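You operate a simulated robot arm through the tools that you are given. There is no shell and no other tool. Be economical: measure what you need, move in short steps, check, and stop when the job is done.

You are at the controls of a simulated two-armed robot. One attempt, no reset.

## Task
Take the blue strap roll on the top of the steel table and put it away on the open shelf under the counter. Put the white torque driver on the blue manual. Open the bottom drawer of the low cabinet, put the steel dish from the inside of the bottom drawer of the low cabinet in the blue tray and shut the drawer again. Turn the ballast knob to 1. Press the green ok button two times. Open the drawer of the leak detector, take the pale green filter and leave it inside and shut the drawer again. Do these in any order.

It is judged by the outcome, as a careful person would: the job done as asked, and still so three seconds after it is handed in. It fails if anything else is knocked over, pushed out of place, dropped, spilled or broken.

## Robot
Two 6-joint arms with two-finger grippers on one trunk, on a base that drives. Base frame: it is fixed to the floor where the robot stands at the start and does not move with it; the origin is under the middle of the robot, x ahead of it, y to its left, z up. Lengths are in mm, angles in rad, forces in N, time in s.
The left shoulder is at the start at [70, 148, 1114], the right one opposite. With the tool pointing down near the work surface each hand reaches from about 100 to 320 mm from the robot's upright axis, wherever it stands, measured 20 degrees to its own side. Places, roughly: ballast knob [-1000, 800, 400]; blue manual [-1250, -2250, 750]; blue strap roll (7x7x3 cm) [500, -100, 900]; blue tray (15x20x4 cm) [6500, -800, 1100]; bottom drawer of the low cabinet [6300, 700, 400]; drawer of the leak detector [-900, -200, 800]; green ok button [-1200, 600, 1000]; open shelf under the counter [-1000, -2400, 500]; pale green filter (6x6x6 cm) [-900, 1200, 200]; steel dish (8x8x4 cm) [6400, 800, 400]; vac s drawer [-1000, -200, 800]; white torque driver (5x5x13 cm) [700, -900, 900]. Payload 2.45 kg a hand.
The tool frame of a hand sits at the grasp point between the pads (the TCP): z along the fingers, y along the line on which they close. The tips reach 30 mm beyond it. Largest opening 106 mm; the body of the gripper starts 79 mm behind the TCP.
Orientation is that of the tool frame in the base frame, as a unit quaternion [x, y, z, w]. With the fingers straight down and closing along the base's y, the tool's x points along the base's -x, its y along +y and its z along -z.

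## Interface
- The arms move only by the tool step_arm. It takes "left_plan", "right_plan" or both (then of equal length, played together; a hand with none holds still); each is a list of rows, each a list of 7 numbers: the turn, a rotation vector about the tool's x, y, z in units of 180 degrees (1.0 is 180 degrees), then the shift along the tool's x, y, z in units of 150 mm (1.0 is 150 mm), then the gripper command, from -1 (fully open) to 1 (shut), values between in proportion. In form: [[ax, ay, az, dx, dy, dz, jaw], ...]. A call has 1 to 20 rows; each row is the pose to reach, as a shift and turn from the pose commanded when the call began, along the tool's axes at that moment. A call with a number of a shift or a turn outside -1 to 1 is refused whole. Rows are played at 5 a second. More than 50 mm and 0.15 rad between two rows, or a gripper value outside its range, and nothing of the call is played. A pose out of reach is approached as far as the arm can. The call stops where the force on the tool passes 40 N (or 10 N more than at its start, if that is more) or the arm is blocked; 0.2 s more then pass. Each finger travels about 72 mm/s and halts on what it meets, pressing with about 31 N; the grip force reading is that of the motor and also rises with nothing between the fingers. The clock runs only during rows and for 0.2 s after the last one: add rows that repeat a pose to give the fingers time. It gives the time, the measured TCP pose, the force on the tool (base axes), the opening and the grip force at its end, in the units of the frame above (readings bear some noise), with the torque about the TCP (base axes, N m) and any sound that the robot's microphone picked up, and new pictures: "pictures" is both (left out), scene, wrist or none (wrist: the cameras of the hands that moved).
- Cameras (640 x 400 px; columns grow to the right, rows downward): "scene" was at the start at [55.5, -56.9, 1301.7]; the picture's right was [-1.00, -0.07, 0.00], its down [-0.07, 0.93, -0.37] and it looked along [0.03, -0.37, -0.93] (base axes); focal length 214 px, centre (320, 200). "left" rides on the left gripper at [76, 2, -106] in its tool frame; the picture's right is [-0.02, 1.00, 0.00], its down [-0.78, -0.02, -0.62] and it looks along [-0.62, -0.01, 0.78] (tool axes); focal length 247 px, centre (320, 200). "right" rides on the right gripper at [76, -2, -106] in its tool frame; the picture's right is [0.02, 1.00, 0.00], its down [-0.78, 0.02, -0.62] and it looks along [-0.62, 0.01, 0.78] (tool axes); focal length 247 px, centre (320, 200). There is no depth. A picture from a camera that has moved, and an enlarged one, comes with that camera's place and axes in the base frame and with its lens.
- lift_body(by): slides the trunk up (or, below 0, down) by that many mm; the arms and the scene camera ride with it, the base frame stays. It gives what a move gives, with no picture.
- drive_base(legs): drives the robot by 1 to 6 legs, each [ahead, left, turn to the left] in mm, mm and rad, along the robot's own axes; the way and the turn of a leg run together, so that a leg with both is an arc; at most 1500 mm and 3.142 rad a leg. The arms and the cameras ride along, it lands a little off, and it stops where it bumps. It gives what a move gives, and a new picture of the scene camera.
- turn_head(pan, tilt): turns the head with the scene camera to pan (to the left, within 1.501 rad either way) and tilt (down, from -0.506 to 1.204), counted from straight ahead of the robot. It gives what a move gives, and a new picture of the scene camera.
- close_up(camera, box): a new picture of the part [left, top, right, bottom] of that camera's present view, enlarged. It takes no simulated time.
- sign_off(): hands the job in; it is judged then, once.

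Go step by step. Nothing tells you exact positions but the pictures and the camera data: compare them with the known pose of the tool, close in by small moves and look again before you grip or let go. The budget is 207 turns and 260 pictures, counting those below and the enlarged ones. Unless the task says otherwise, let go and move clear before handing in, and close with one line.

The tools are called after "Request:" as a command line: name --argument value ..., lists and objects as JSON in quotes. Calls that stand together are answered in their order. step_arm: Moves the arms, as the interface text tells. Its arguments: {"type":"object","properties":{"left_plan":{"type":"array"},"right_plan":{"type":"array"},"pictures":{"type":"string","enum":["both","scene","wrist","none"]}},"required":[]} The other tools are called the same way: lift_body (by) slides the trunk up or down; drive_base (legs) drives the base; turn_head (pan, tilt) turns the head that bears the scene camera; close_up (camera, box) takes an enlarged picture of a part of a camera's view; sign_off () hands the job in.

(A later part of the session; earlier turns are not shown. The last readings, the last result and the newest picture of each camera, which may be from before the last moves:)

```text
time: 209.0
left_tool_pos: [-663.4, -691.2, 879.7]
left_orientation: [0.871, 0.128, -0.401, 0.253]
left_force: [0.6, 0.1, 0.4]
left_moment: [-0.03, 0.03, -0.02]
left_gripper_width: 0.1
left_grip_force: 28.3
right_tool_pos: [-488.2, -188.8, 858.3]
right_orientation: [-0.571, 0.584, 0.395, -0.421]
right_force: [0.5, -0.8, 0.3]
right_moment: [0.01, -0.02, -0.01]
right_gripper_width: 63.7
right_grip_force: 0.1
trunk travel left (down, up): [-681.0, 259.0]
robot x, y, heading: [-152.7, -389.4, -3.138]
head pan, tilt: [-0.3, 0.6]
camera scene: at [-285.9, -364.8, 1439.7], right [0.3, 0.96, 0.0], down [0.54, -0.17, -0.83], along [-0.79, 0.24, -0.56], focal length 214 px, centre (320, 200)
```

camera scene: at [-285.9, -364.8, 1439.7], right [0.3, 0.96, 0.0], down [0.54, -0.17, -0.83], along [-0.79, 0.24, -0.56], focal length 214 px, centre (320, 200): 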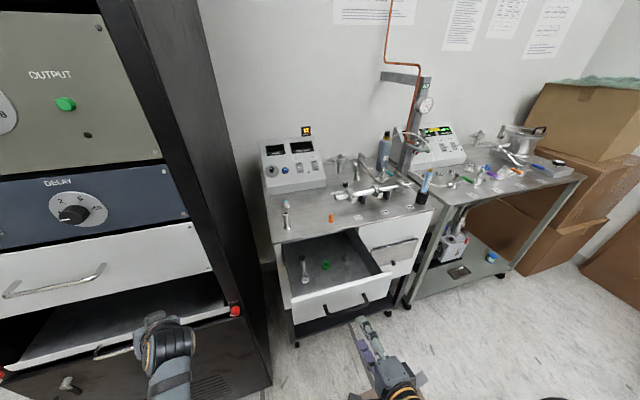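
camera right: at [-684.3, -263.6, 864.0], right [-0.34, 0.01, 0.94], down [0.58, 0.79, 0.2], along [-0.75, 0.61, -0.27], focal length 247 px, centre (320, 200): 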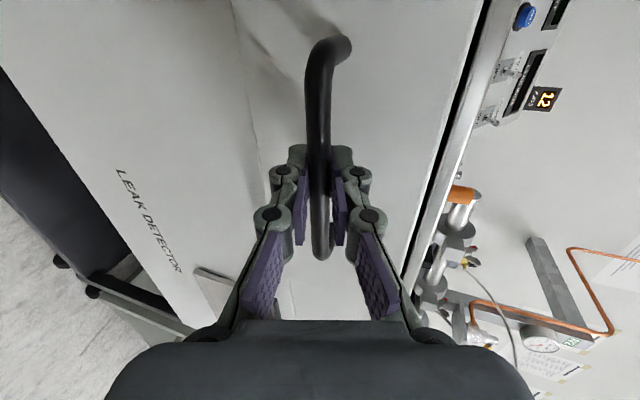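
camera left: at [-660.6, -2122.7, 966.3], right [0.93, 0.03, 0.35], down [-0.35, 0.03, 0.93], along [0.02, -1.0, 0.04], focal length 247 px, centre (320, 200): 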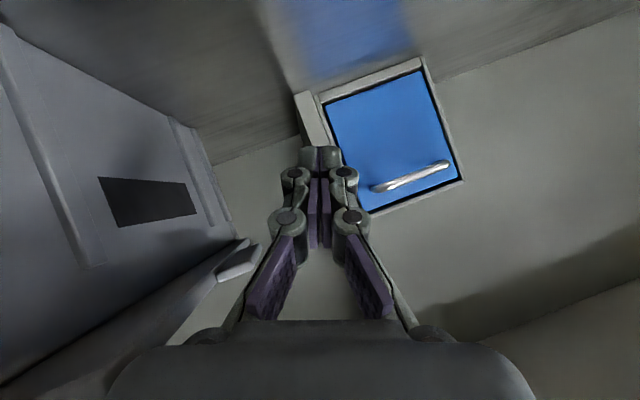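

The drawer is open ~210 mm. Now to the filter: raise the trunk so that the left hand clears the drawer, and strafe right to survey the second cart.

Request:
lift_body --by 200

Request:
drive_base --legs '[[-70, 0, 0], [0, -1000, 0]]'

Request:
turn_head --pan -0.1 --tilt 0.65

Request:
close_up --camera "scene" --box '[160, 80, 480, 280]'

```text
time: 211.0
left_tool_pos: [-662.0, -688.5, 1066.9]
left_orientation: [0.878, 0.126, -0.388, 0.249]
left_force: [-0.4, 2.4, -7.3]
left_moment: [0.2, -0.1, -0.05]
left_gripper_width: 0.1
left_grip_force: 28.8
right_tool_pos: [-490.9, -187.3, 1055.9]
right_orientation: [-0.571, 0.583, 0.397, -0.42]
right_force: [0.7, -0.1, 0.5]
right_moment: [0.03, -0.01, -0.01]
right_gripper_width: 63.2
right_grip_force: 0.0
trunk travel left (down, up): [-879.0, 61.0]
robot x, y, heading: [-153.4, -386.8, 3.141]
head pan, tilt: [-0.3, 0.6]
stopped: the force on the tool passed its limit at 44 N (the readings are from after the stop); the commanded pose is now the measured one
```

```text
time: 216.8
left_tool_pos: [-587.9, 316.7, 1068.1]
left_orientation: [0.878, 0.123, -0.391, 0.247]
left_force: [0.5, -0.3, 0.7]
left_moment: [0.01, 0.01, 0.03]
left_gripper_width: 0.1
left_grip_force: 28.2
right_tool_pos: [-409.8, 816.8, 1058.2]
right_orientation: [-0.567, 0.588, 0.399, -0.418]
right_force: [-0.1, 0.4, 0.1]
right_moment: [0.02, -0.03, 0.0]
right_gripper_width: 63.5
right_grip_force: 0.0
trunk travel left (down, up): [-879.0, 61.0]
robot x, y, heading: [-74.4, 612.3, 3.132]
head pan, tilt: [-0.3, 0.6]
camera scene: at [-209.9, 637.6, 1637.5], right [0.31, 0.95, 0.0], down [0.54, -0.17, -0.83], along [-0.79, 0.25, -0.56], focal length 214 px, centre (320, 200)
```

scene: 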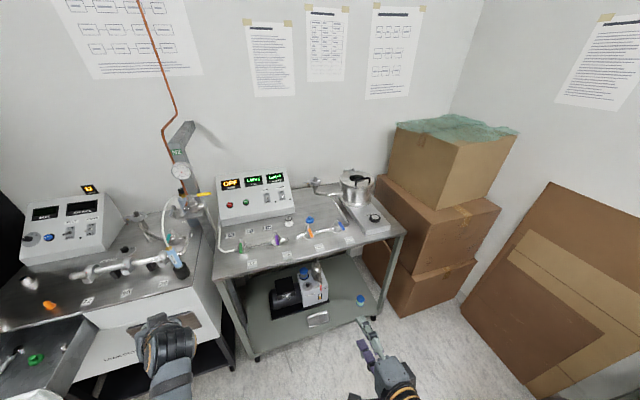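

```text
time: 217.6
left_tool_pos: [-588.6, 318.0, 1068.4]
left_orientation: [0.878, 0.122, -0.392, 0.248]
left_force: [0.2, -0.1, 0.3]
left_moment: [-0.01, -0.01, 0.02]
left_gripper_width: 0.0
left_grip_force: 28.8
right_tool_pos: [-410.7, 818.4, 1056.8]
right_orientation: [-0.567, 0.587, 0.399, -0.417]
right_force: [0.3, 0.0, -1.3]
right_moment: [0.0, 0.0, 0.04]
right_gripper_width: 63.7
right_grip_force: 0.1
trunk travel left (down, up): [-879.0, 61.0]
robot x, y, heading: [-76.3, 613.6, 3.13]
head pan, tilt: [-0.099, 0.649]
camera scene: at [-212.0, 621.2, 1633.2], right [0.11, 0.99, 0.0], down [0.6, -0.07, -0.8], along [-0.79, 0.09, -0.6], focal length 214 px, centre (320, 200)
```

scene: 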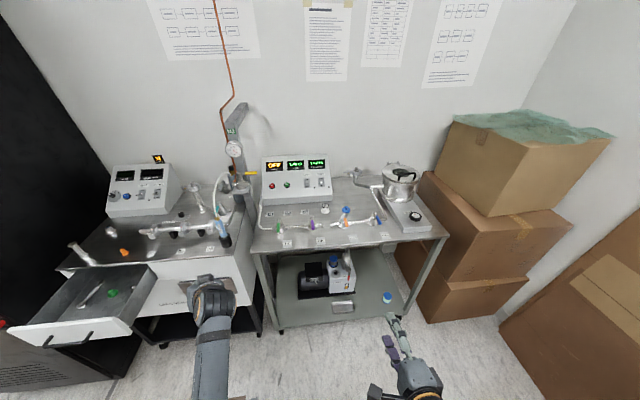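

```text
2.00 times, centred on (320, 180) of scene
camera zoom: at [-212.0, 621.2, 1633.2], right [0.11, 0.99, 0.0], down [0.6, -0.07, -0.8], along [-0.79, 0.09, -0.6], focal length 429 px, centre (320, 240)
```

zoom: 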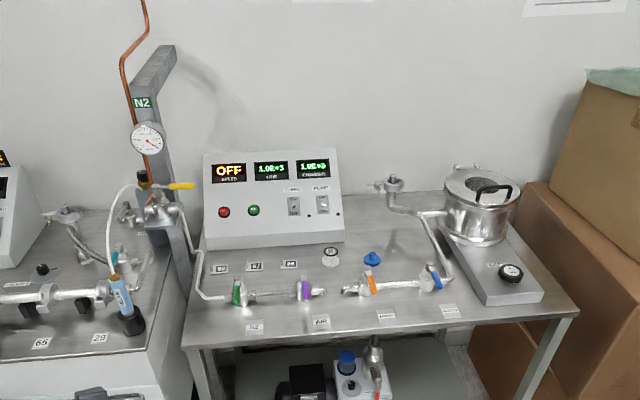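

I can see the console with the green button at about (-1194,551,1000), the pump under the cart, and the filter on its lower shelf near (-910,1162). I set the right tool to closing sideways and pitched 60° down for the filter.

Request:
step_arm --right_plan '[[0, 0, -0.046, 0, 0, 0, -0.2], [0, 0, -0.092, 0, 0, 0, -1], [0, 0, -0.138, 0, 0, 0, -1], [0, 0, -0.184, 0, 0, 0, -1], [0, 0, -0.23, 0, 0, 0, -1], [0, 0, -0.276, 0, 0, 0, -1], [0, 0, -0.322, 0, 0, 0, -1], [0, 0, -0.368, 0, 0, 0, -1], [0, 0, -0.414, 0, 0, 0, -1], [0, 0, -0.46, 0, 0, 0, -1], [0, 0, -0.5, 0, 0, 0, -1]]' --pictures "none"

Request:
step_arm --right_plan '[[0, 0.045, 0, 0, 0, 0, -1], [0, 0.09, 0, 0, 0, 0, -1], [0, 0.135, 0, 0, 0, 0, -1], [0, 0.18, 0, 0, 0, 0, -1], [0, 0.222, 0, 0, 0, 0, -1], [0, 0.222, 0, 0, 0, 0, -1]]' --pictures "wrist"

Request:
close_up --camera "scene" --box '[240, 230, 432, 350]'

```text
time: 219.9
left_tool_pos: [-589.5, 318.1, 1068.8]
left_orientation: [0.878, 0.122, -0.392, 0.248]
left_force: [0.0, -0.1, -0.4]
left_moment: [-0.01, -0.01, 0.0]
left_gripper_width: 0.0
left_grip_force: 28.7
right_tool_pos: [-411.1, 818.7, 1057.2]
right_orientation: [0.816, -0.012, -0.578, 0.014]
right_force: [-0.1, 0.1, 0.3]
right_moment: [-0.01, 0.01, 0.0]
right_gripper_width: 105.9
right_grip_force: 0.1
trunk travel left (down, up): [-879.0, 61.0]
robot x, y, heading: [-76.8, 611.2, 3.131]
head pan, tilt: [-0.099, 0.649]
```

```text
time: 221.3
left_tool_pos: [-589.0, 317.4, 1068.7]
left_orientation: [0.878, 0.122, -0.392, 0.248]
left_force: [0.2, -0.6, -0.5]
left_moment: [-0.01, -0.03, 0.01]
left_gripper_width: 0.0
left_grip_force: 28.8
right_tool_pos: [-427.2, 818.4, 1039.3]
right_orientation: [0.964, -0.009, -0.264, 0.018]
right_force: [0.6, -1.0, 0.3]
right_moment: [-0.04, -0.05, 0.0]
right_gripper_width: 105.9
right_grip_force: 0.2
right hand out of reach, approached as far as the arm can: row 2, 3, 4, 5, 6
trunk travel left (down, up): [-879.0, 61.0]
robot x, y, heading: [-77.5, 610.6, 3.125]
head pan, tilt: [-0.099, 0.649]
camera right: at [-307.6, 820.7, 1091.3], right [0.01, -1.0, 0.03], down [-0.36, 0.02, 0.93], along [-0.93, -0.02, -0.36], focal length 247 px, centre (320, 200)
```

right: 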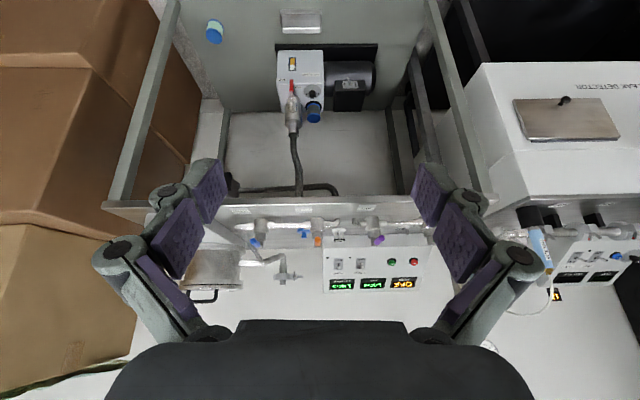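

```text
3.33 times, centred on (336, 290) of scene
camera zoom: at [-211.4, 620.8, 1633.3], right [0.11, 0.99, 0.0], down [0.6, -0.07, -0.8], along [-0.79, 0.09, -0.6], focal length 715 px, centre (267, -100)
```

zoom: 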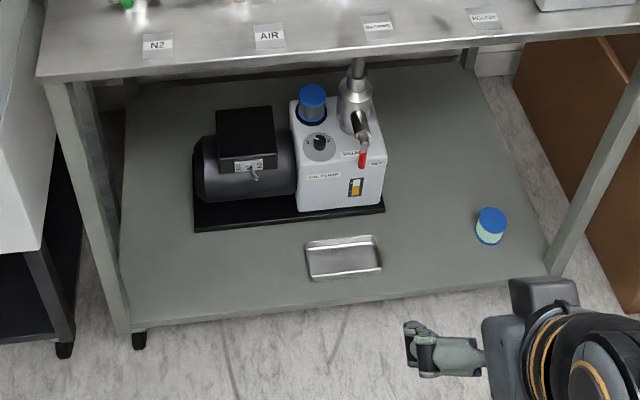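

Filter centre ≈ (-911,1163,211), shelf z≈180, front edge x≈-811. I line up in y, then lower the trunk.

Request:
drive_base --legs '[[0, -346, 0.012]]'

Request:
lift_body --by -400

Request:
lift_body --by -370

Request:
drive_base --legs '[[270, 0, 0]]'

Request:
close_up --camera "right" --box '[0, 0, 640, 400]'

```text
time: 223.6
left_tool_pos: [-582.8, 650.7, 1067.9]
left_orientation: [0.877, 0.129, -0.39, 0.251]
left_force: [-0.1, 0.6, -0.5]
left_moment: [0.01, 0.01, 0.0]
left_gripper_width: 0.0
left_grip_force: 28.9
right_tool_pos: [-428.7, 1151.6, 1038.7]
right_orientation: [0.964, -0.002, -0.264, 0.019]
right_force: [-0.8, 0.4, 0.1]
right_moment: [0.02, -0.06, -0.03]
right_gripper_width: 105.7
right_grip_force: 0.1
trunk travel left (down, up): [-879.0, 61.0]
robot x, y, heading: [-73.7, 953.0, -3.139]
head pan, tilt: [-0.099, 0.649]
camera scene: at [-210.4, 957.4, 1633.2], right [0.1, 1.0, 0.0], down [0.6, -0.06, -0.8], along [-0.79, 0.08, -0.6], focal length 214 px, centre (320, 200)
```

scene: 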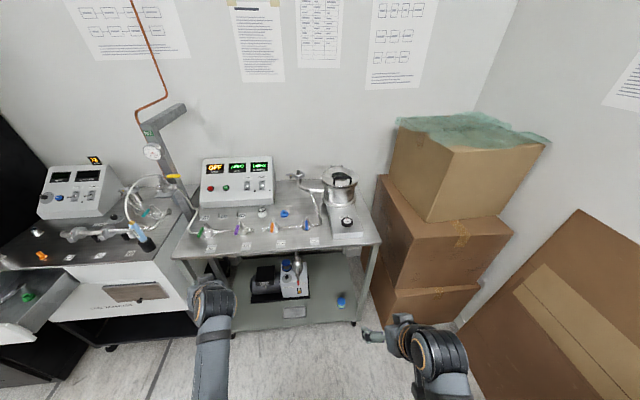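

```text
time: 227.4
left_tool_pos: [-583.0, 652.1, 670.1]
left_orientation: [0.877, 0.129, -0.39, 0.25]
left_force: [0.4, -0.4, -0.4]
left_moment: [-0.02, -0.01, -0.03]
left_gripper_width: 0.2
left_grip_force: 27.9
right_tool_pos: [-428.4, 1153.2, 638.7]
right_orientation: [0.964, -0.001, -0.264, 0.02]
right_force: [-0.4, -0.3, 0.4]
right_moment: [0.04, 0.02, -0.01]
right_gripper_width: 106.2
right_grip_force: 0.2
trunk travel left (down, up): [-479.0, 461.0]
robot x, y, heading: [-74.2, 947.8, -3.135]
head pan, tilt: [-0.099, 0.649]
```

```text
time: 231.0
left_tool_pos: [-583.0, 652.1, 297.6]
left_orientation: [0.877, 0.129, -0.389, 0.251]
left_force: [0.8, 0.1, 0.2]
left_moment: [-0.01, 0.02, -0.01]
left_gripper_width: 0.2
left_grip_force: 28.6
right_tool_pos: [-429.1, 1152.1, 269.2]
right_orientation: [0.964, -0.002, -0.265, 0.02]
right_force: [-1.0, -0.3, 0.0]
right_moment: [0.02, 0.02, 0.01]
right_gripper_width: 106.2
right_grip_force: 0.1
trunk travel left (down, up): [-109.0, 831.0]
robot x, y, heading: [-79.1, 949.6, -3.142]
head pan, tilt: [-0.099, 0.649]
```

```text
time: 232.9
left_tool_pos: [-857.6, 650.7, 297.9]
left_orientation: [0.877, 0.128, -0.39, 0.251]
left_force: [0.2, 0.5, -0.7]
left_moment: [-0.01, -0.03, -0.01]
left_gripper_width: 0.2
left_grip_force: 28.8
right_tool_pos: [-705.0, 1152.6, 268.1]
right_orientation: [0.964, -0.002, -0.264, 0.021]
right_force: [-0.3, -0.3, -1.0]
right_moment: [-0.02, 0.02, -0.03]
right_gripper_width: 106.1
right_grip_force: 0.1
trunk travel left (down, up): [-109.0, 831.0]
robot x, y, heading: [-353.0, 949.2, -3.139]
head pan, tilt: [-0.099, 0.649]
camera scene: at [-486.1, 958.8, 863.2], right [0.1, 1.0, 0.0], down [0.6, -0.06, -0.8], along [-0.79, 0.08, -0.6], focal length 214 px, centre (320, 200)
```

scene: 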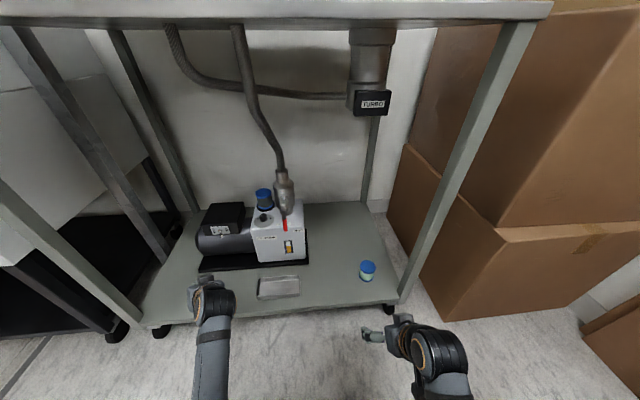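

```text
1.00 times, centred on (320, 200) of right (not enlarged: the box is as wide or as high as the picture)
camera zoom: at [-584.8, 1157.3, 321.0], right [0.03, -1.0, 0.03], down [-0.36, 0.02, 0.93], along [-0.93, -0.03, -0.36], focal length 247 px, centre (320, 200)
```

zoom: 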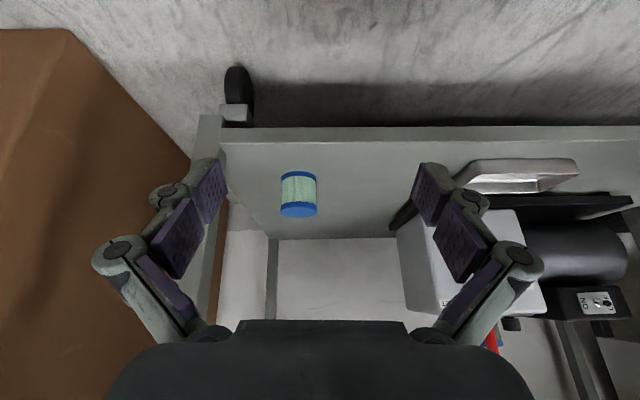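

The filter refines to (-936,1177,176) with the shelf at ≈146. Extending the right arm over the shelf toward it.

Request:
step_arm --right_plan '[[0, 0, 0, -0.17, -0.04, 0.14, -1], [0, 0, 0, -0.34, -0.08, 0.28, -1], [0, 0, 0, -0.51, -0.12, 0.42, -1], [0, 0, 0, -0.677, -0.16, 0.556, -1], [0, 0, 0, -0.677, -0.16, 0.556, -1]]' --pictures "both"

```text
time: 234.1
left_tool_pos: [-859.1, 651.0, 298.2]
left_orientation: [0.877, 0.129, -0.389, 0.251]
left_force: [-0.6, 1.0, 0.0]
left_moment: [0.01, 0.03, 0.0]
left_gripper_width: 0.2
left_grip_force: 28.6
right_tool_pos: [-832.8, 1174.3, 247.3]
right_orientation: [0.964, -0.002, -0.264, 0.019]
right_force: [-0.3, 0.0, 0.3]
right_moment: [-0.01, 0.0, 0.02]
right_gripper_width: 105.9
right_grip_force: 0.1
trunk travel left (down, up): [-109.0, 831.0]
robot x, y, heading: [-350.7, 949.3, -3.143]
head pan, tilt: [-0.099, 0.649]
camera scene: at [-486.2, 958.8, 863.2], right [0.1, 1.0, 0.0], down [0.6, -0.06, -0.8], along [-0.79, 0.08, -0.6], focal length 214 px, centre (320, 200)
camera right: at [-713.7, 1179.3, 299.6], right [0.03, -1.0, 0.03], down [-0.36, 0.02, 0.93], along [-0.93, -0.03, -0.36], focal length 247 px, centre (320, 200)
```

scene: 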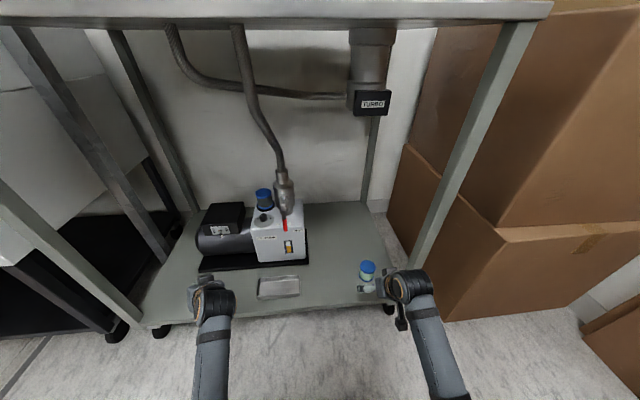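
right: 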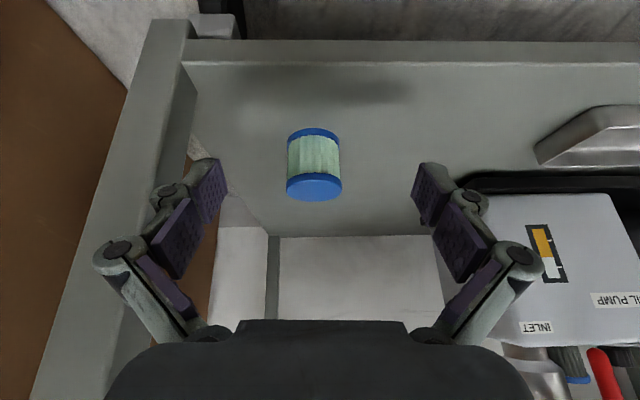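

The filter is centred. Moving down and forward to straddle it, then closing.

Request:
step_arm --right_plan '[[0, 0, 0, -0.12, -0.01, 0.21, -1], [0, 0, 0, -0.24, -0.02, 0.43, -1], [0, 0, 0, -0.354, -0.02, 0.643, -1], [0, 0, 0, -0.354, -0.02, 0.643, -0.4], [0, 0, 0, -0.354, -0.02, 0.643, 0.3], [0, 0, 0, -0.354, -0.02, 0.643, 1], [0, 0, 0, -0.354, -0.02, 0.643, 1]]' --pictures "wrist"

```text
time: 235.7
left_tool_pos: [-858.8, 651.0, 298.3]
left_orientation: [0.877, 0.128, -0.39, 0.251]
left_force: [0.0, 1.1, -0.8]
left_moment: [0.02, -0.02, 0.0]
left_gripper_width: 0.0
left_grip_force: 28.0
right_tool_pos: [-929.1, 1174.8, 191.3]
right_orientation: [0.964, -0.001, -0.263, 0.02]
right_force: [-0.9, 0.3, 1.3]
right_moment: [0.06, 0.02, 0.03]
right_gripper_width: 54.7
right_grip_force: 30.8
trunk travel left (down, up): [-109.0, 831.0]
robot x, y, heading: [-350.1, 953.6, -3.142]
head pan, tilt: [-0.099, 0.649]
camera right: at [-809.2, 1178.7, 243.8], right [0.03, -1.0, 0.03], down [-0.36, 0.02, 0.93], along [-0.93, -0.03, -0.36], focal length 247 px, centre (320, 200)
```

right: 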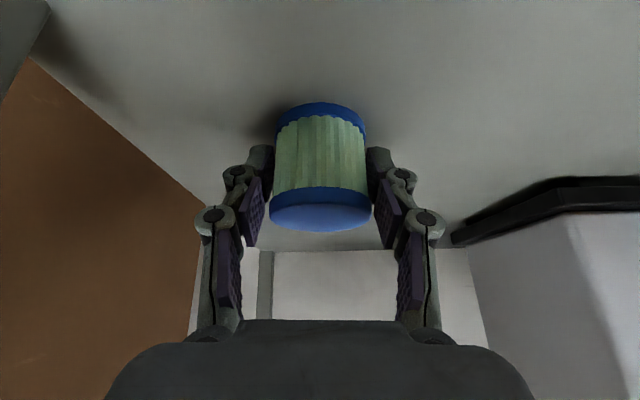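

Gripped (55 mm). Lifting and withdrawing; meanwhile a closer look at the pump's ballast knob.

Request:
step_arm --right_plan '[[0, 0, 0, -0.1, 0, -0.17, 1], [0, 0, 0, -0.204, 0, -0.344, 1], [0, 0, 0, 0.05, 0, -0.5, 1], [0, 0, 0, 0.3, 0, -0.64, 1], [0, 0, 0, 0.55, 0, -0.79, 1], [0, 0, 0, 0.655, 0, -0.853, 1]]' --pictures "wrist"

Request:
close_up --camera "scene" --box '[236, 180, 316, 230]'

```text
time: 237.1
left_tool_pos: [-858.2, 651.8, 298.7]
left_orientation: [0.877, 0.128, -0.39, 0.251]
left_force: [-0.3, 0.0, -0.1]
left_moment: [-0.02, 0.01, 0.02]
left_gripper_width: 0.1
left_grip_force: 28.7
right_tool_pos: [-780.6, 1178.9, 251.1]
right_orientation: [0.964, -0.001, -0.264, 0.02]
right_force: [-0.3, 0.4, -0.6]
right_moment: [0.03, -0.03, 0.02]
right_gripper_width: 54.8
right_grip_force: 30.7
trunk travel left (down, up): [-109.0, 831.0]
robot x, y, heading: [-356.5, 949.7, -3.142]
head pan, tilt: [-0.099, 0.649]
camera right: at [-661.0, 1183.8, 303.5], right [0.03, -1.0, 0.03], down [-0.36, 0.02, 0.93], along [-0.93, -0.03, -0.36], focal length 247 px, centre (320, 200)
```

right: 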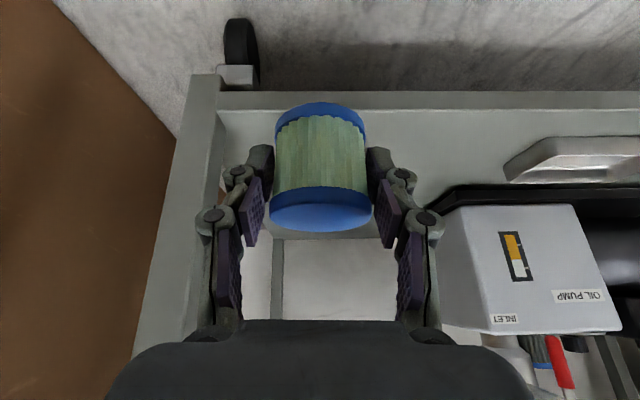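

```text
8.00 times, centred on (276, 205) of scene
camera zoom: at [-486.3, 958.8, 863.2], right [0.1, 1.0, 0.0], down [0.6, -0.06, -0.8], along [-0.79, 0.08, -0.6], focal length 1716 px, centre (672, 160)
```

zoom: 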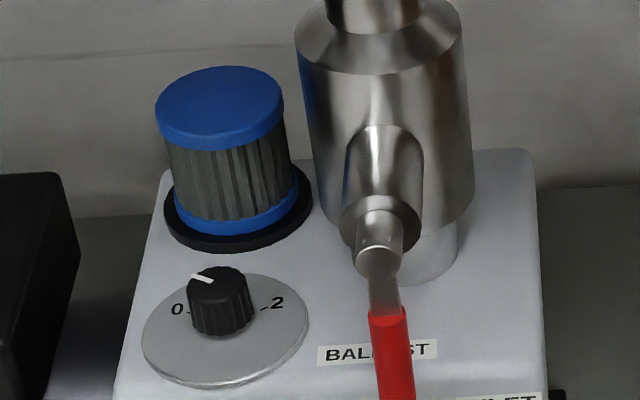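

The ballast dial reads 0 at left, 2 at right (1 at the back), knob on the pump's top; I'll do it after the filter. Back out, raise, and return to the drawer.

Request:
drive_base --legs '[[-250, 0, 0]]'

Request:
lift_body --by 400

Request:
lift_body --by 390

Request:
drive_base --legs '[[0, 1330, 0]]'

Request:
turn_head --pan -0.3 --tilt 0.75

```text
time: 239.0
left_tool_pos: [-604.3, 652.5, 298.6]
left_orientation: [0.877, 0.126, -0.39, 0.249]
left_force: [0.0, 0.0, -0.7]
left_moment: [0.0, -0.01, 0.05]
left_gripper_width: 0.0
left_grip_force: 28.4
right_tool_pos: [-527.4, 1180.4, 250.5]
right_orientation: [0.964, -0.003, -0.264, 0.019]
right_force: [0.3, -0.4, -1.2]
right_moment: [0.0, 0.01, -0.05]
right_gripper_width: 54.6
right_grip_force: 31.2
trunk travel left (down, up): [-109.0, 831.0]
robot x, y, heading: [-96.5, 951.1, -3.143]
head pan, tilt: [-0.099, 0.649]
camera scene: at [-232.2, 959.3, 863.2], right [0.1, 1.0, 0.0], down [0.6, -0.06, -0.8], along [-0.79, 0.08, -0.6], focal length 214 px, centre (320, 200)
```

scene: 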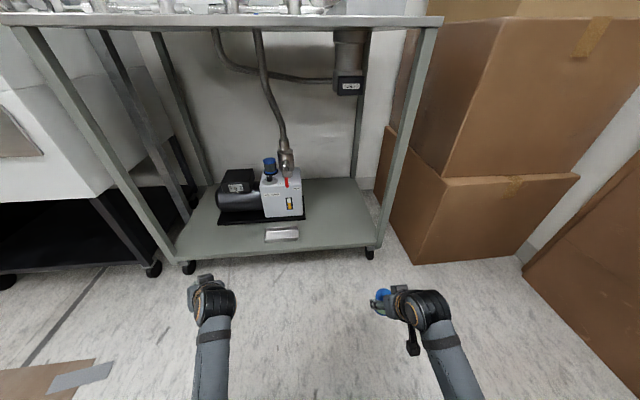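

```text
time: 242.8
left_tool_pos: [-605.5, 652.4, 698.7]
left_orientation: [0.877, 0.127, -0.39, 0.25]
left_force: [-0.4, -0.4, 0.3]
left_moment: [-0.02, 0.06, 0.02]
left_gripper_width: 0.1
left_grip_force: 28.5
right_tool_pos: [-527.0, 1180.8, 650.6]
right_orientation: [0.964, -0.004, -0.264, 0.019]
right_force: [-0.4, 0.1, 0.4]
right_moment: [0.01, 0.02, 0.04]
right_gripper_width: 54.7
right_grip_force: 30.9
trunk travel left (down, up): [-509.0, 431.0]
robot x, y, heading: [-96.0, 949.8, -3.142]
head pan, tilt: [-0.099, 0.649]
```

```text
time: 246.6
left_tool_pos: [-604.8, 651.9, 1088.0]
left_orientation: [0.877, 0.127, -0.39, 0.25]
left_force: [-0.8, -0.5, 0.2]
left_moment: [0.02, 0.02, -0.01]
left_gripper_width: 0.0
left_grip_force: 29.1
right_tool_pos: [-528.0, 1179.7, 1040.3]
right_orientation: [0.964, -0.003, -0.264, 0.02]
right_force: [-0.5, 0.4, -1.0]
right_moment: [0.01, 0.0, 0.0]
right_gripper_width: 54.5
right_grip_force: 31.0
trunk travel left (down, up): [-899.0, 41.0]
robot x, y, heading: [-98.2, 949.3, -3.143]
head pan, tilt: [-0.099, 0.649]
```

```text
time: 253.2
left_tool_pos: [-603.2, -684.4, 1088.2]
left_orientation: [0.877, 0.128, -0.39, 0.251]
left_force: [0.0, -0.4, 0.0]
left_moment: [0.03, 0.02, -0.03]
left_gripper_width: 0.0
left_grip_force: 28.7
right_tool_pos: [-526.7, -155.4, 1041.1]
right_orientation: [0.964, -0.002, -0.264, 0.02]
right_force: [0.0, -0.6, -0.5]
right_moment: [-0.02, -0.03, 0.0]
right_gripper_width: 54.7
right_grip_force: 31.1
trunk travel left (down, up): [-899.0, 41.0]
robot x, y, heading: [-95.9, -387.4, -3.138]
head pan, tilt: [-0.099, 0.649]
camera scene: at [-231.5, -376.2, 1653.2], right [0.1, 1.0, 0.0], down [0.6, -0.06, -0.8], along [-0.79, 0.08, -0.6], focal length 214 px, centre (320, 200)
```

scene: 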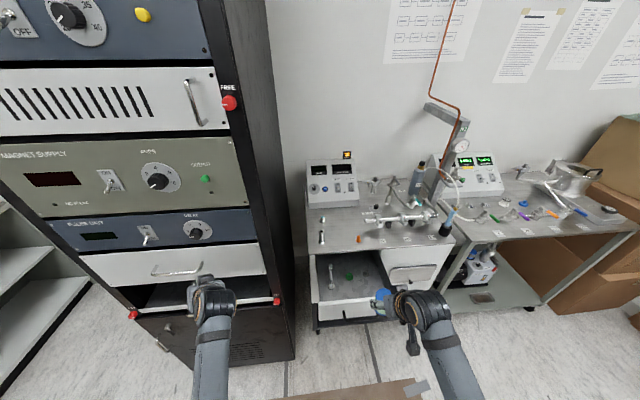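

```text
time: 254.0
left_tool_pos: [-605.1, -684.5, 1088.5]
left_orientation: [0.877, 0.128, -0.39, 0.251]
left_force: [0.3, -0.8, -0.7]
left_moment: [0.0, 0.0, -0.03]
left_gripper_width: 0.0
left_grip_force: 28.6
right_tool_pos: [-526.1, -156.9, 1041.3]
right_orientation: [0.965, -0.002, -0.262, 0.019]
right_force: [0.1, 0.1, -1.2]
right_moment: [-0.02, 0.01, 0.0]
right_gripper_width: 54.8
right_grip_force: 31.0
trunk travel left (down, up): [-899.0, 41.0]
robot x, y, heading: [-95.0, -382.4, -3.141]
head pan, tilt: [-0.3, 0.75]
camera scene: at [-224.3, -361.2, 1644.6], right [0.29, 0.96, 0.0], down [0.65, -0.2, -0.73], along [-0.7, 0.22, -0.68], focal length 214 px, centre (320, 200)
```

scene: 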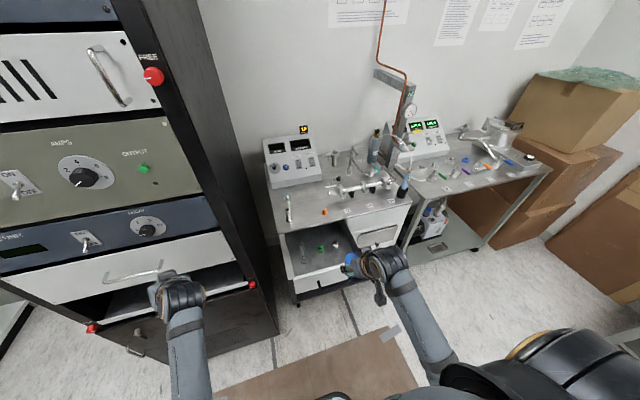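

Back at the open drawer with the filter held. A close look to choose the spot.

Request:
close_up --camera "scene" --box '[260, 190, 420, 310]'

Request:
close_up --camera "right" --box '[0, 0, 640, 400]'

```text
3.33 times, centred on (340, 250) of scene
camera zoom: at [-224.3, -361.2, 1644.6], right [0.29, 0.96, 0.0], down [0.65, -0.2, -0.73], along [-0.7, 0.22, -0.68], focal length 715 px, centre (253, 33)
```

zoom: 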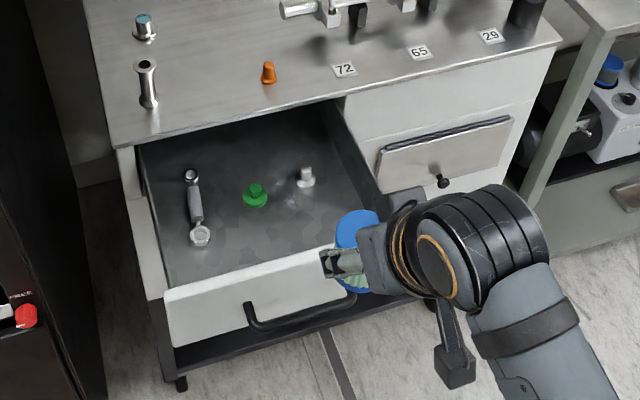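

```text
1.00 times, centred on (320, 200) of right (not enlarged: the box is as wide or as high as the picture)
camera zoom: at [-406.3, -151.8, 1093.4], right [0.02, -1.0, 0.03], down [-0.36, 0.02, 0.93], along [-0.93, -0.03, -0.36], focal length 247 px, centre (320, 200)
```

zoom: 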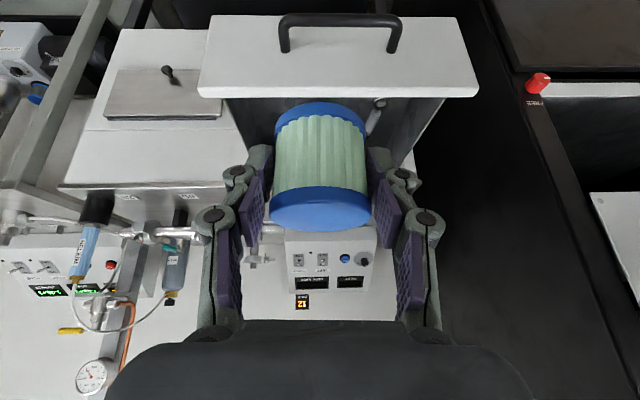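

I'll set the filter at about (-695,-150), just behind the drawer front. A steeper tool (75°) keeps the camera clear of the drawer's front panel (top z≈870).

Request:
step_arm --right_plan '[[0, 0.045, 0, 0, 0, 0, 1], [0, 0.089, 0, 0, 0, 0, 1], [0, 0.089, 0, 0, 0, 0, 1]]' --pictures "none"

Request:
step_arm --right_plan '[[0, 0, 0, -0.25, 0, 0.067, 1], [0, 0, 0, -0.5, 0, 0.134, 1], [0, 0, 0, -0.75, 0, 0.2, 1], [0, 0, 0, -1.0, 0, 0.268, 1], [0, 0, 0, -1.0, 0, 0.268, 1]]' --pictures "wrist"

```text
time: 254.8
left_tool_pos: [-603.3, -685.9, 1089.5]
left_orientation: [0.876, 0.129, -0.391, 0.251]
left_force: [0.1, -0.4, -0.2]
left_moment: [0.04, 0.02, 0.01]
left_gripper_width: 0.1
left_grip_force: 28.6
right_tool_pos: [-524.8, -156.2, 1042.1]
right_orientation: [0.992, 0.001, -0.126, 0.02]
right_force: [-0.6, -0.5, -1.2]
right_moment: [0.01, 0.03, 0.03]
right_gripper_width: 54.7
right_grip_force: 31.2
trunk travel left (down, up): [-899.0, 41.0]
robot x, y, heading: [-96.2, -385.7, -3.136]
head pan, tilt: [-0.3, 0.75]
```

```text
time: 256.0
left_tool_pos: [-603.2, -684.9, 1088.6]
left_orientation: [0.877, 0.128, -0.39, 0.251]
left_force: [-0.3, 0.6, 0.4]
left_moment: [-0.01, 0.0, -0.03]
left_gripper_width: 0.0
left_grip_force: 28.0
right_tool_pos: [-680.5, -156.0, 1040.7]
right_orientation: [0.992, 0.001, -0.127, 0.02]
right_force: [0.3, 0.6, -0.6]
right_moment: [0.02, 0.06, -0.01]
right_gripper_width: 54.6
right_grip_force: 31.0
trunk travel left (down, up): [-899.0, 41.0]
robot x, y, heading: [-97.6, -386.9, -3.141]
head pan, tilt: [-0.3, 0.75]
camera right: at [-579.3, -150.4, 1124.1], right [0.03, -1.0, 0.03], down [-0.6, 0.01, 0.8], along [-0.8, -0.04, -0.6], focal length 247 px, centre (320, 200)
```

right: 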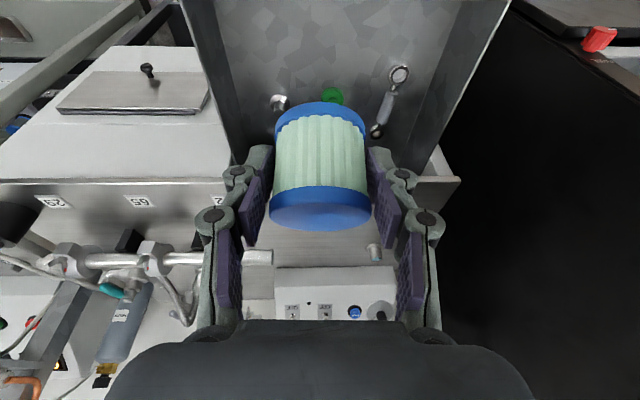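

Over the drawer. Lowering the trunk 195 mm and checking.

Request:
lift_body --by -195

Request:
close_up --camera "scene" --box '[240, 130, 400, 250]'

Request:
close_up --camera "right" --box '[0, 0, 640, 400]'

```text
time: 258.1
left_tool_pos: [-603.9, -684.8, 891.9]
left_orientation: [0.877, 0.128, -0.39, 0.251]
left_force: [-0.1, 0.4, 0.0]
left_moment: [0.02, 0.02, -0.02]
left_gripper_width: 0.1
left_grip_force: 28.2
right_tool_pos: [-680.1, -156.6, 846.2]
right_orientation: [0.992, 0.001, -0.127, 0.019]
right_force: [-0.6, 0.3, -1.1]
right_moment: [-0.02, 0.0, 0.02]
right_gripper_width: 54.8
right_grip_force: 31.2
trunk travel left (down, up): [-704.0, 236.0]
robot x, y, heading: [-99.4, -384.8, -3.143]
head pan, tilt: [-0.3, 0.75]
```

```text
3.33 times, centred on (320, 190) of scene
camera zoom: at [-224.2, -361.0, 1449.6], right [0.29, 0.96, 0.0], down [0.65, -0.2, -0.73], along [-0.7, 0.22, -0.68], focal length 715 px, centre (320, 233)
```

zoom: 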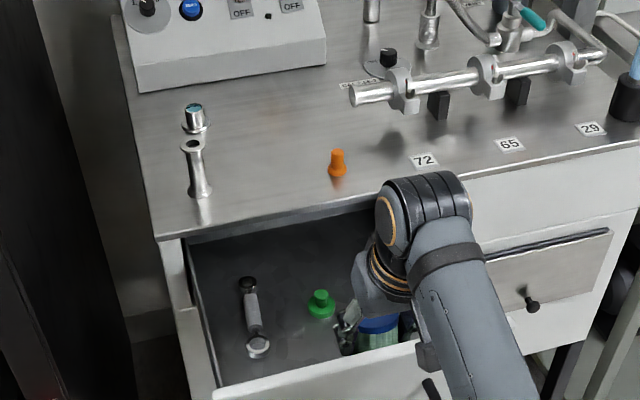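

```text
1.00 times, centred on (320, 200) of right (not enlarged: the box is as wide or as high as the picture)
camera zoom: at [-579.4, -150.5, 928.8], right [0.03, -1.0, 0.03], down [-0.6, 0.01, 0.8], along [-0.8, -0.04, -0.6], focal length 247 px, centre (320, 200)
```

zoom: 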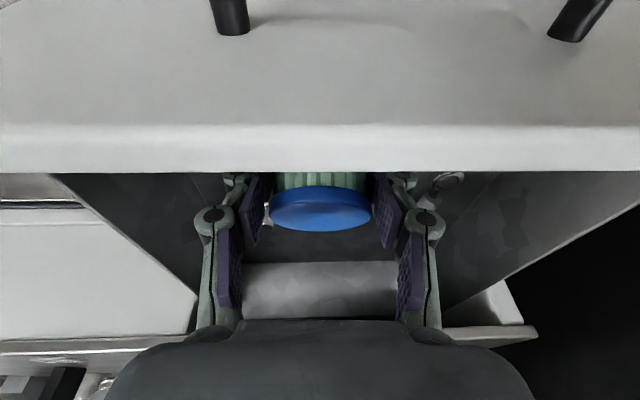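

The filter is inside behind the front panel with clearance. Lowering further in small steps with the arm until contact.

Request:
lift_body --by -20

Request:
step_arm --right_plan '[[0, 0, 0, 0.009, 0, 0.032, 1], [0, 0, 0, 0.017, 0, 0.064, 1], [0, 0, 0, 0.026, 0, 0.097, 1]]' --pictures "none"

```text
time: 258.8
left_tool_pos: [-604.3, -683.9, 873.4]
left_orientation: [0.877, 0.128, -0.39, 0.251]
left_force: [0.3, -0.4, 0.7]
left_moment: [-0.03, 0.0, 0.01]
left_gripper_width: 0.0
left_grip_force: 28.3
right_tool_pos: [-679.3, -156.2, 826.3]
right_orientation: [0.992, 0.0, -0.128, 0.02]
right_force: [0.3, 0.7, -0.6]
right_moment: [0.02, 0.0, -0.02]
right_gripper_width: 54.7
right_grip_force: 31.0
trunk travel left (down, up): [-684.0, 256.0]
robot x, y, heading: [-94.1, -385.2, -3.138]
head pan, tilt: [-0.3, 0.75]
```

```text
time: 259.6
left_tool_pos: [-601.9, -685.0, 874.6]
left_orientation: [0.876, 0.129, -0.391, 0.251]
left_force: [-0.4, 0.6, 0.6]
left_moment: [0.03, 0.0, 0.0]
left_gripper_width: 0.0
left_grip_force: 28.0
right_tool_pos: [-679.4, -156.4, 813.4]
right_orientation: [0.992, 0.0, -0.129, 0.019]
right_force: [-0.3, 1.1, 16.7]
right_moment: [0.01, 0.5, -0.04]
right_gripper_width: 54.8
right_grip_force: 31.3
trunk travel left (down, up): [-684.0, 256.0]
robot x, y, heading: [-95.6, -384.5, -3.143]
head pan, tilt: [-0.3, 0.75]
```

Contact at TCP z≈814. Pressing a few mm more so the filter pivots flat, then look.

Request:
step_arm --right_plan '[[0, 0, 0, 0.003, 0, 0.012, 1], [0, 0, 0, 0.006, 0, 0.025, 1], [0, 0, 0, 0.006, 0, 0.025, 1]]' --pictures "wrist"

```text
time: 260.4
left_tool_pos: [-601.2, -686.5, 874.1]
left_orientation: [0.876, 0.129, -0.392, 0.251]
left_force: [0.7, -0.1, 0.7]
left_moment: [-0.01, 0.02, -0.03]
left_gripper_width: 0.0
left_grip_force: 28.4
right_tool_pos: [-678.6, -158.1, 810.0]
right_orientation: [0.992, 0.0, -0.128, 0.02]
right_force: [0.0, 0.2, 18.3]
right_moment: [0.18, 0.48, 0.0]
right_gripper_width: 54.7
right_grip_force: 31.0
trunk travel left (down, up): [-684.0, 256.0]
robot x, y, heading: [-97.9, -385.2, -3.14]
head pan, tilt: [-0.3, 0.75]
camera right: at [-577.3, -151.4, 891.7], right [0.03, -1.0, 0.03], down [-0.6, 0.01, 0.8], along [-0.8, -0.04, -0.6], focal length 247 px, centre (320, 200)
```

right: 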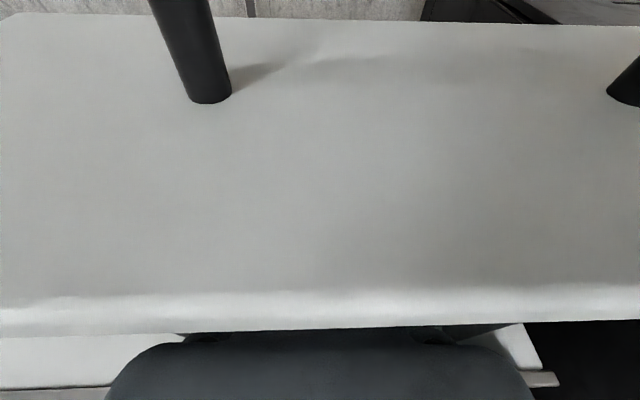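

It gives under steady force, so it is settling. Opening the fingers partway.

Request:
step_arm --right_plan '[[0, 0, 0, 0, 0, 0, 0.4], [0, 0, 0, 0, 0, 0, -0.1], [0, 0, 0, 0, 0, 0, -0.4], [0, 0, 0, 0, 0, 0, -0.6], [0, 0, 0, 0, 0, 0, -0.6]]' --pictures "none"

Request:
close_up --camera "scene" --box '[260, 150, 400, 250]'

```text
time: 261.6
left_tool_pos: [-603.6, -684.2, 872.6]
left_orientation: [0.877, 0.128, -0.39, 0.251]
left_force: [-0.5, -0.9, -0.3]
left_moment: [-0.01, 0.0, -0.01]
left_gripper_width: 0.1
left_grip_force: 28.5
right_tool_pos: [-679.8, -157.1, 805.5]
right_orientation: [0.992, 0.001, -0.126, 0.019]
right_force: [-0.4, 0.5, 0.4]
right_moment: [-0.01, 0.05, -0.02]
right_gripper_width: 84.7
right_grip_force: 0.0
trunk travel left (down, up): [-684.0, 256.0]
robot x, y, heading: [-95.7, -385.7, -3.14]
head pan, tilt: [-0.3, 0.75]
```

```text
4.00 times, centred on (330, 200) of scene
camera zoom: at [-224.1, -361.1, 1429.6], right [0.29, 0.96, 0.0], down [0.65, -0.2, -0.73], along [-0.7, 0.22, -0.68], focal length 858 px, centre (280, 200)
```

zoom: 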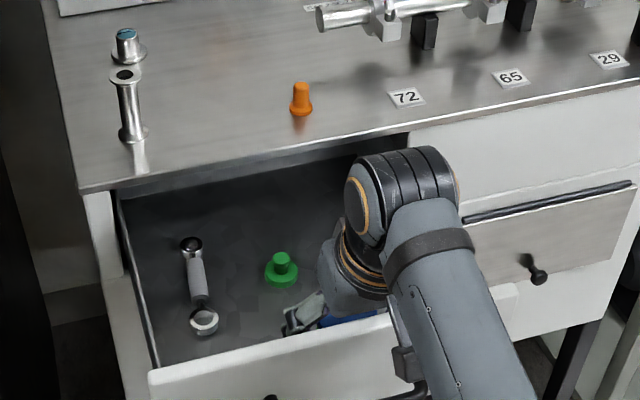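

Released. Raising straight up with the trunk and checking the filter.

Request:
lift_body --by 150

Request:
close_up --camera "right" --box '[0, 0, 640, 400]'

```text
time: 263.3
left_tool_pos: [-604.8, -684.8, 1023.5]
left_orientation: [0.877, 0.127, -0.39, 0.25]
left_force: [-1.0, -0.7, -0.7]
left_moment: [0.04, 0.03, -0.01]
left_gripper_width: 0.1
left_grip_force: 28.4
right_tool_pos: [-680.4, -155.9, 957.5]
right_orientation: [0.992, 0.001, -0.126, 0.02]
right_force: [1.2, -0.1, -0.1]
right_moment: [0.02, 0.03, 0.01]
right_gripper_width: 84.9
right_grip_force: 0.0
trunk travel left (down, up): [-834.0, 106.0]
robot x, y, heading: [-96.2, -380.5, -3.139]
head pan, tilt: [-0.3, 0.75]
```

```text
1.00 times, centred on (320, 200) of right (not enlarged: the box is as wide or as high as the picture)
camera zoom: at [-579.1, -150.7, 1040.1], right [0.03, -1.0, 0.03], down [-0.6, 0.01, 0.8], along [-0.8, -0.04, -0.6], focal length 247 px, centre (320, 200)
```

zoom: 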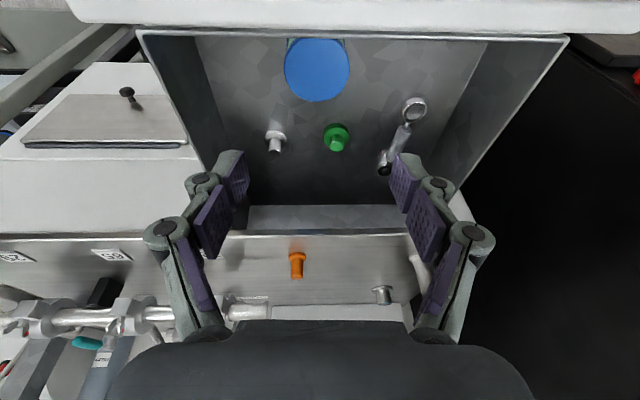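

The filter stands in the drawer. I pull the right hand back, close it, and level it for pushing; the left hand is retracted from the rack too.

Request:
step_arm --right_plan '[[0, 0, 0, 0.24, 0, -0.06, -0.5], [0, 0, 0, 0.48, 0, -0.12, 0.3], [0, 0, 0, 0.72, 0, -0.18, 1], [0, 0, 0, 0.968, 0, -0.25, 1], [0, 0, 0, 0.968, 0, -0.25, 1]]' --left_plan '[[0, 0, 0, 0.16, 0.1, -0.15, 1], [0, 0, 0, 0.33, 0.2, -0.3, 1], [0, 0, 0, 0.49, 0.31, -0.46, 1], [0, 0, 0, 0.664, 0.417, -0.62, 1], [0, 0, 0, 0.664, 0.417, -0.62, 1]]' --pictures "none"

Request:
step_arm --right_plan '[[0, -0.044, 0, 0, 0, 0, 1], [0, -0.088, 0, 0, 0, 0, 1], [0, -0.132, 0, 0, 0, 0, 1], [0, -0.176, 0, 0, 0, 0, 1], [0, -0.22, 0, 0, 0, 0, 1], [0, -0.264, 0, 0, 0, 0, 1], [0, -0.305, 0, 0, 0, 0, 1], [0, -0.305, 0, 0, 0, 0, 1]]' --pictures "both"

```text
time: 264.1
left_tool_pos: [-521.4, -706.9, 1047.8]
left_orientation: [0.852, 0.059, -0.421, 0.305]
left_force: [0.2, 1.2, 1.2]
left_moment: [-0.02, -0.03, -0.01]
left_gripper_width: 0.0
left_grip_force: 28.3
right_tool_pos: [-581.1, -156.0, 957.0]
right_orientation: [0.992, 0.0, -0.128, 0.019]
right_force: [0.7, -0.2, 0.3]
right_moment: [0.04, 0.04, 0.02]
right_gripper_width: 11.2
right_grip_force: 2.9
trunk travel left (down, up): [-834.0, 106.0]
robot x, y, heading: [-96.2, -388.0, -3.143]
head pan, tilt: [-0.3, 0.75]
stopped in row 3 (left hand): the arm was blocked; the commanded pose is now the measured one
```

```text
time: 265.9
left_tool_pos: [-523.8, -706.2, 1047.7]
left_orientation: [0.852, 0.059, -0.422, 0.304]
left_force: [-0.6, 0.4, -0.9]
left_moment: [0.0, -0.01, 0.02]
left_gripper_width: 0.0
left_grip_force: 28.3
right_tool_pos: [-583.4, -155.9, 957.0]
right_orientation: [0.822, -0.009, -0.569, 0.017]
right_force: [0.5, 0.2, 0.0]
right_moment: [0.01, -0.01, 0.0]
right_gripper_width: 0.0
right_grip_force: 28.4
trunk travel left (down, up): [-834.0, 106.0]
robot x, y, heading: [-92.3, -387.1, -3.139]
head pan, tilt: [-0.3, 0.75]
camera scene: at [-224.3, -361.0, 1579.6], right [0.29, 0.96, 0.0], down [0.65, -0.2, -0.73], along [-0.7, 0.22, -0.68], focal length 214 px, centre (320, 200)
camera right: at [-456.5, -154.5, 922.1], right [0.01, -1.0, 0.02], down [0.31, 0.02, 0.95], along [-0.95, -0.01, 0.31], focal length 247 px, centre (320, 200)
```

scene: 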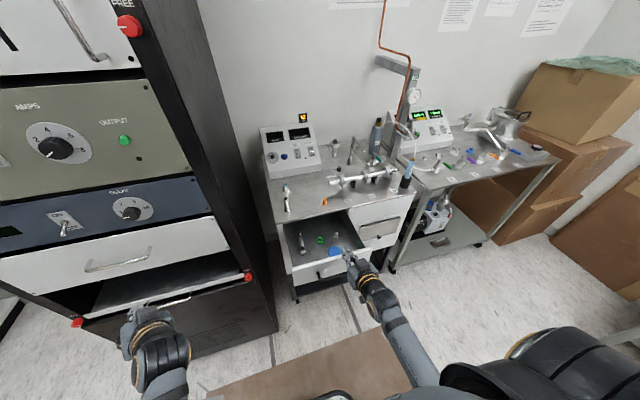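
right: 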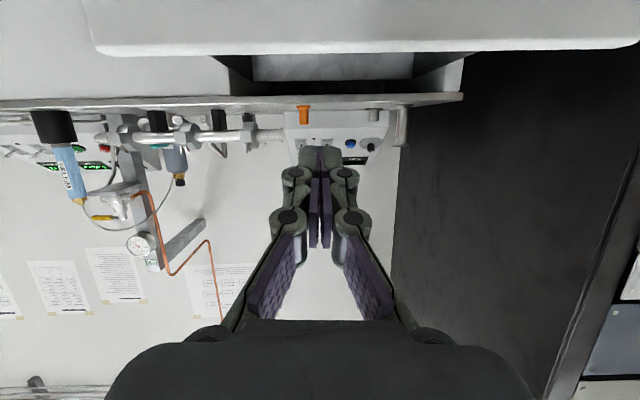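

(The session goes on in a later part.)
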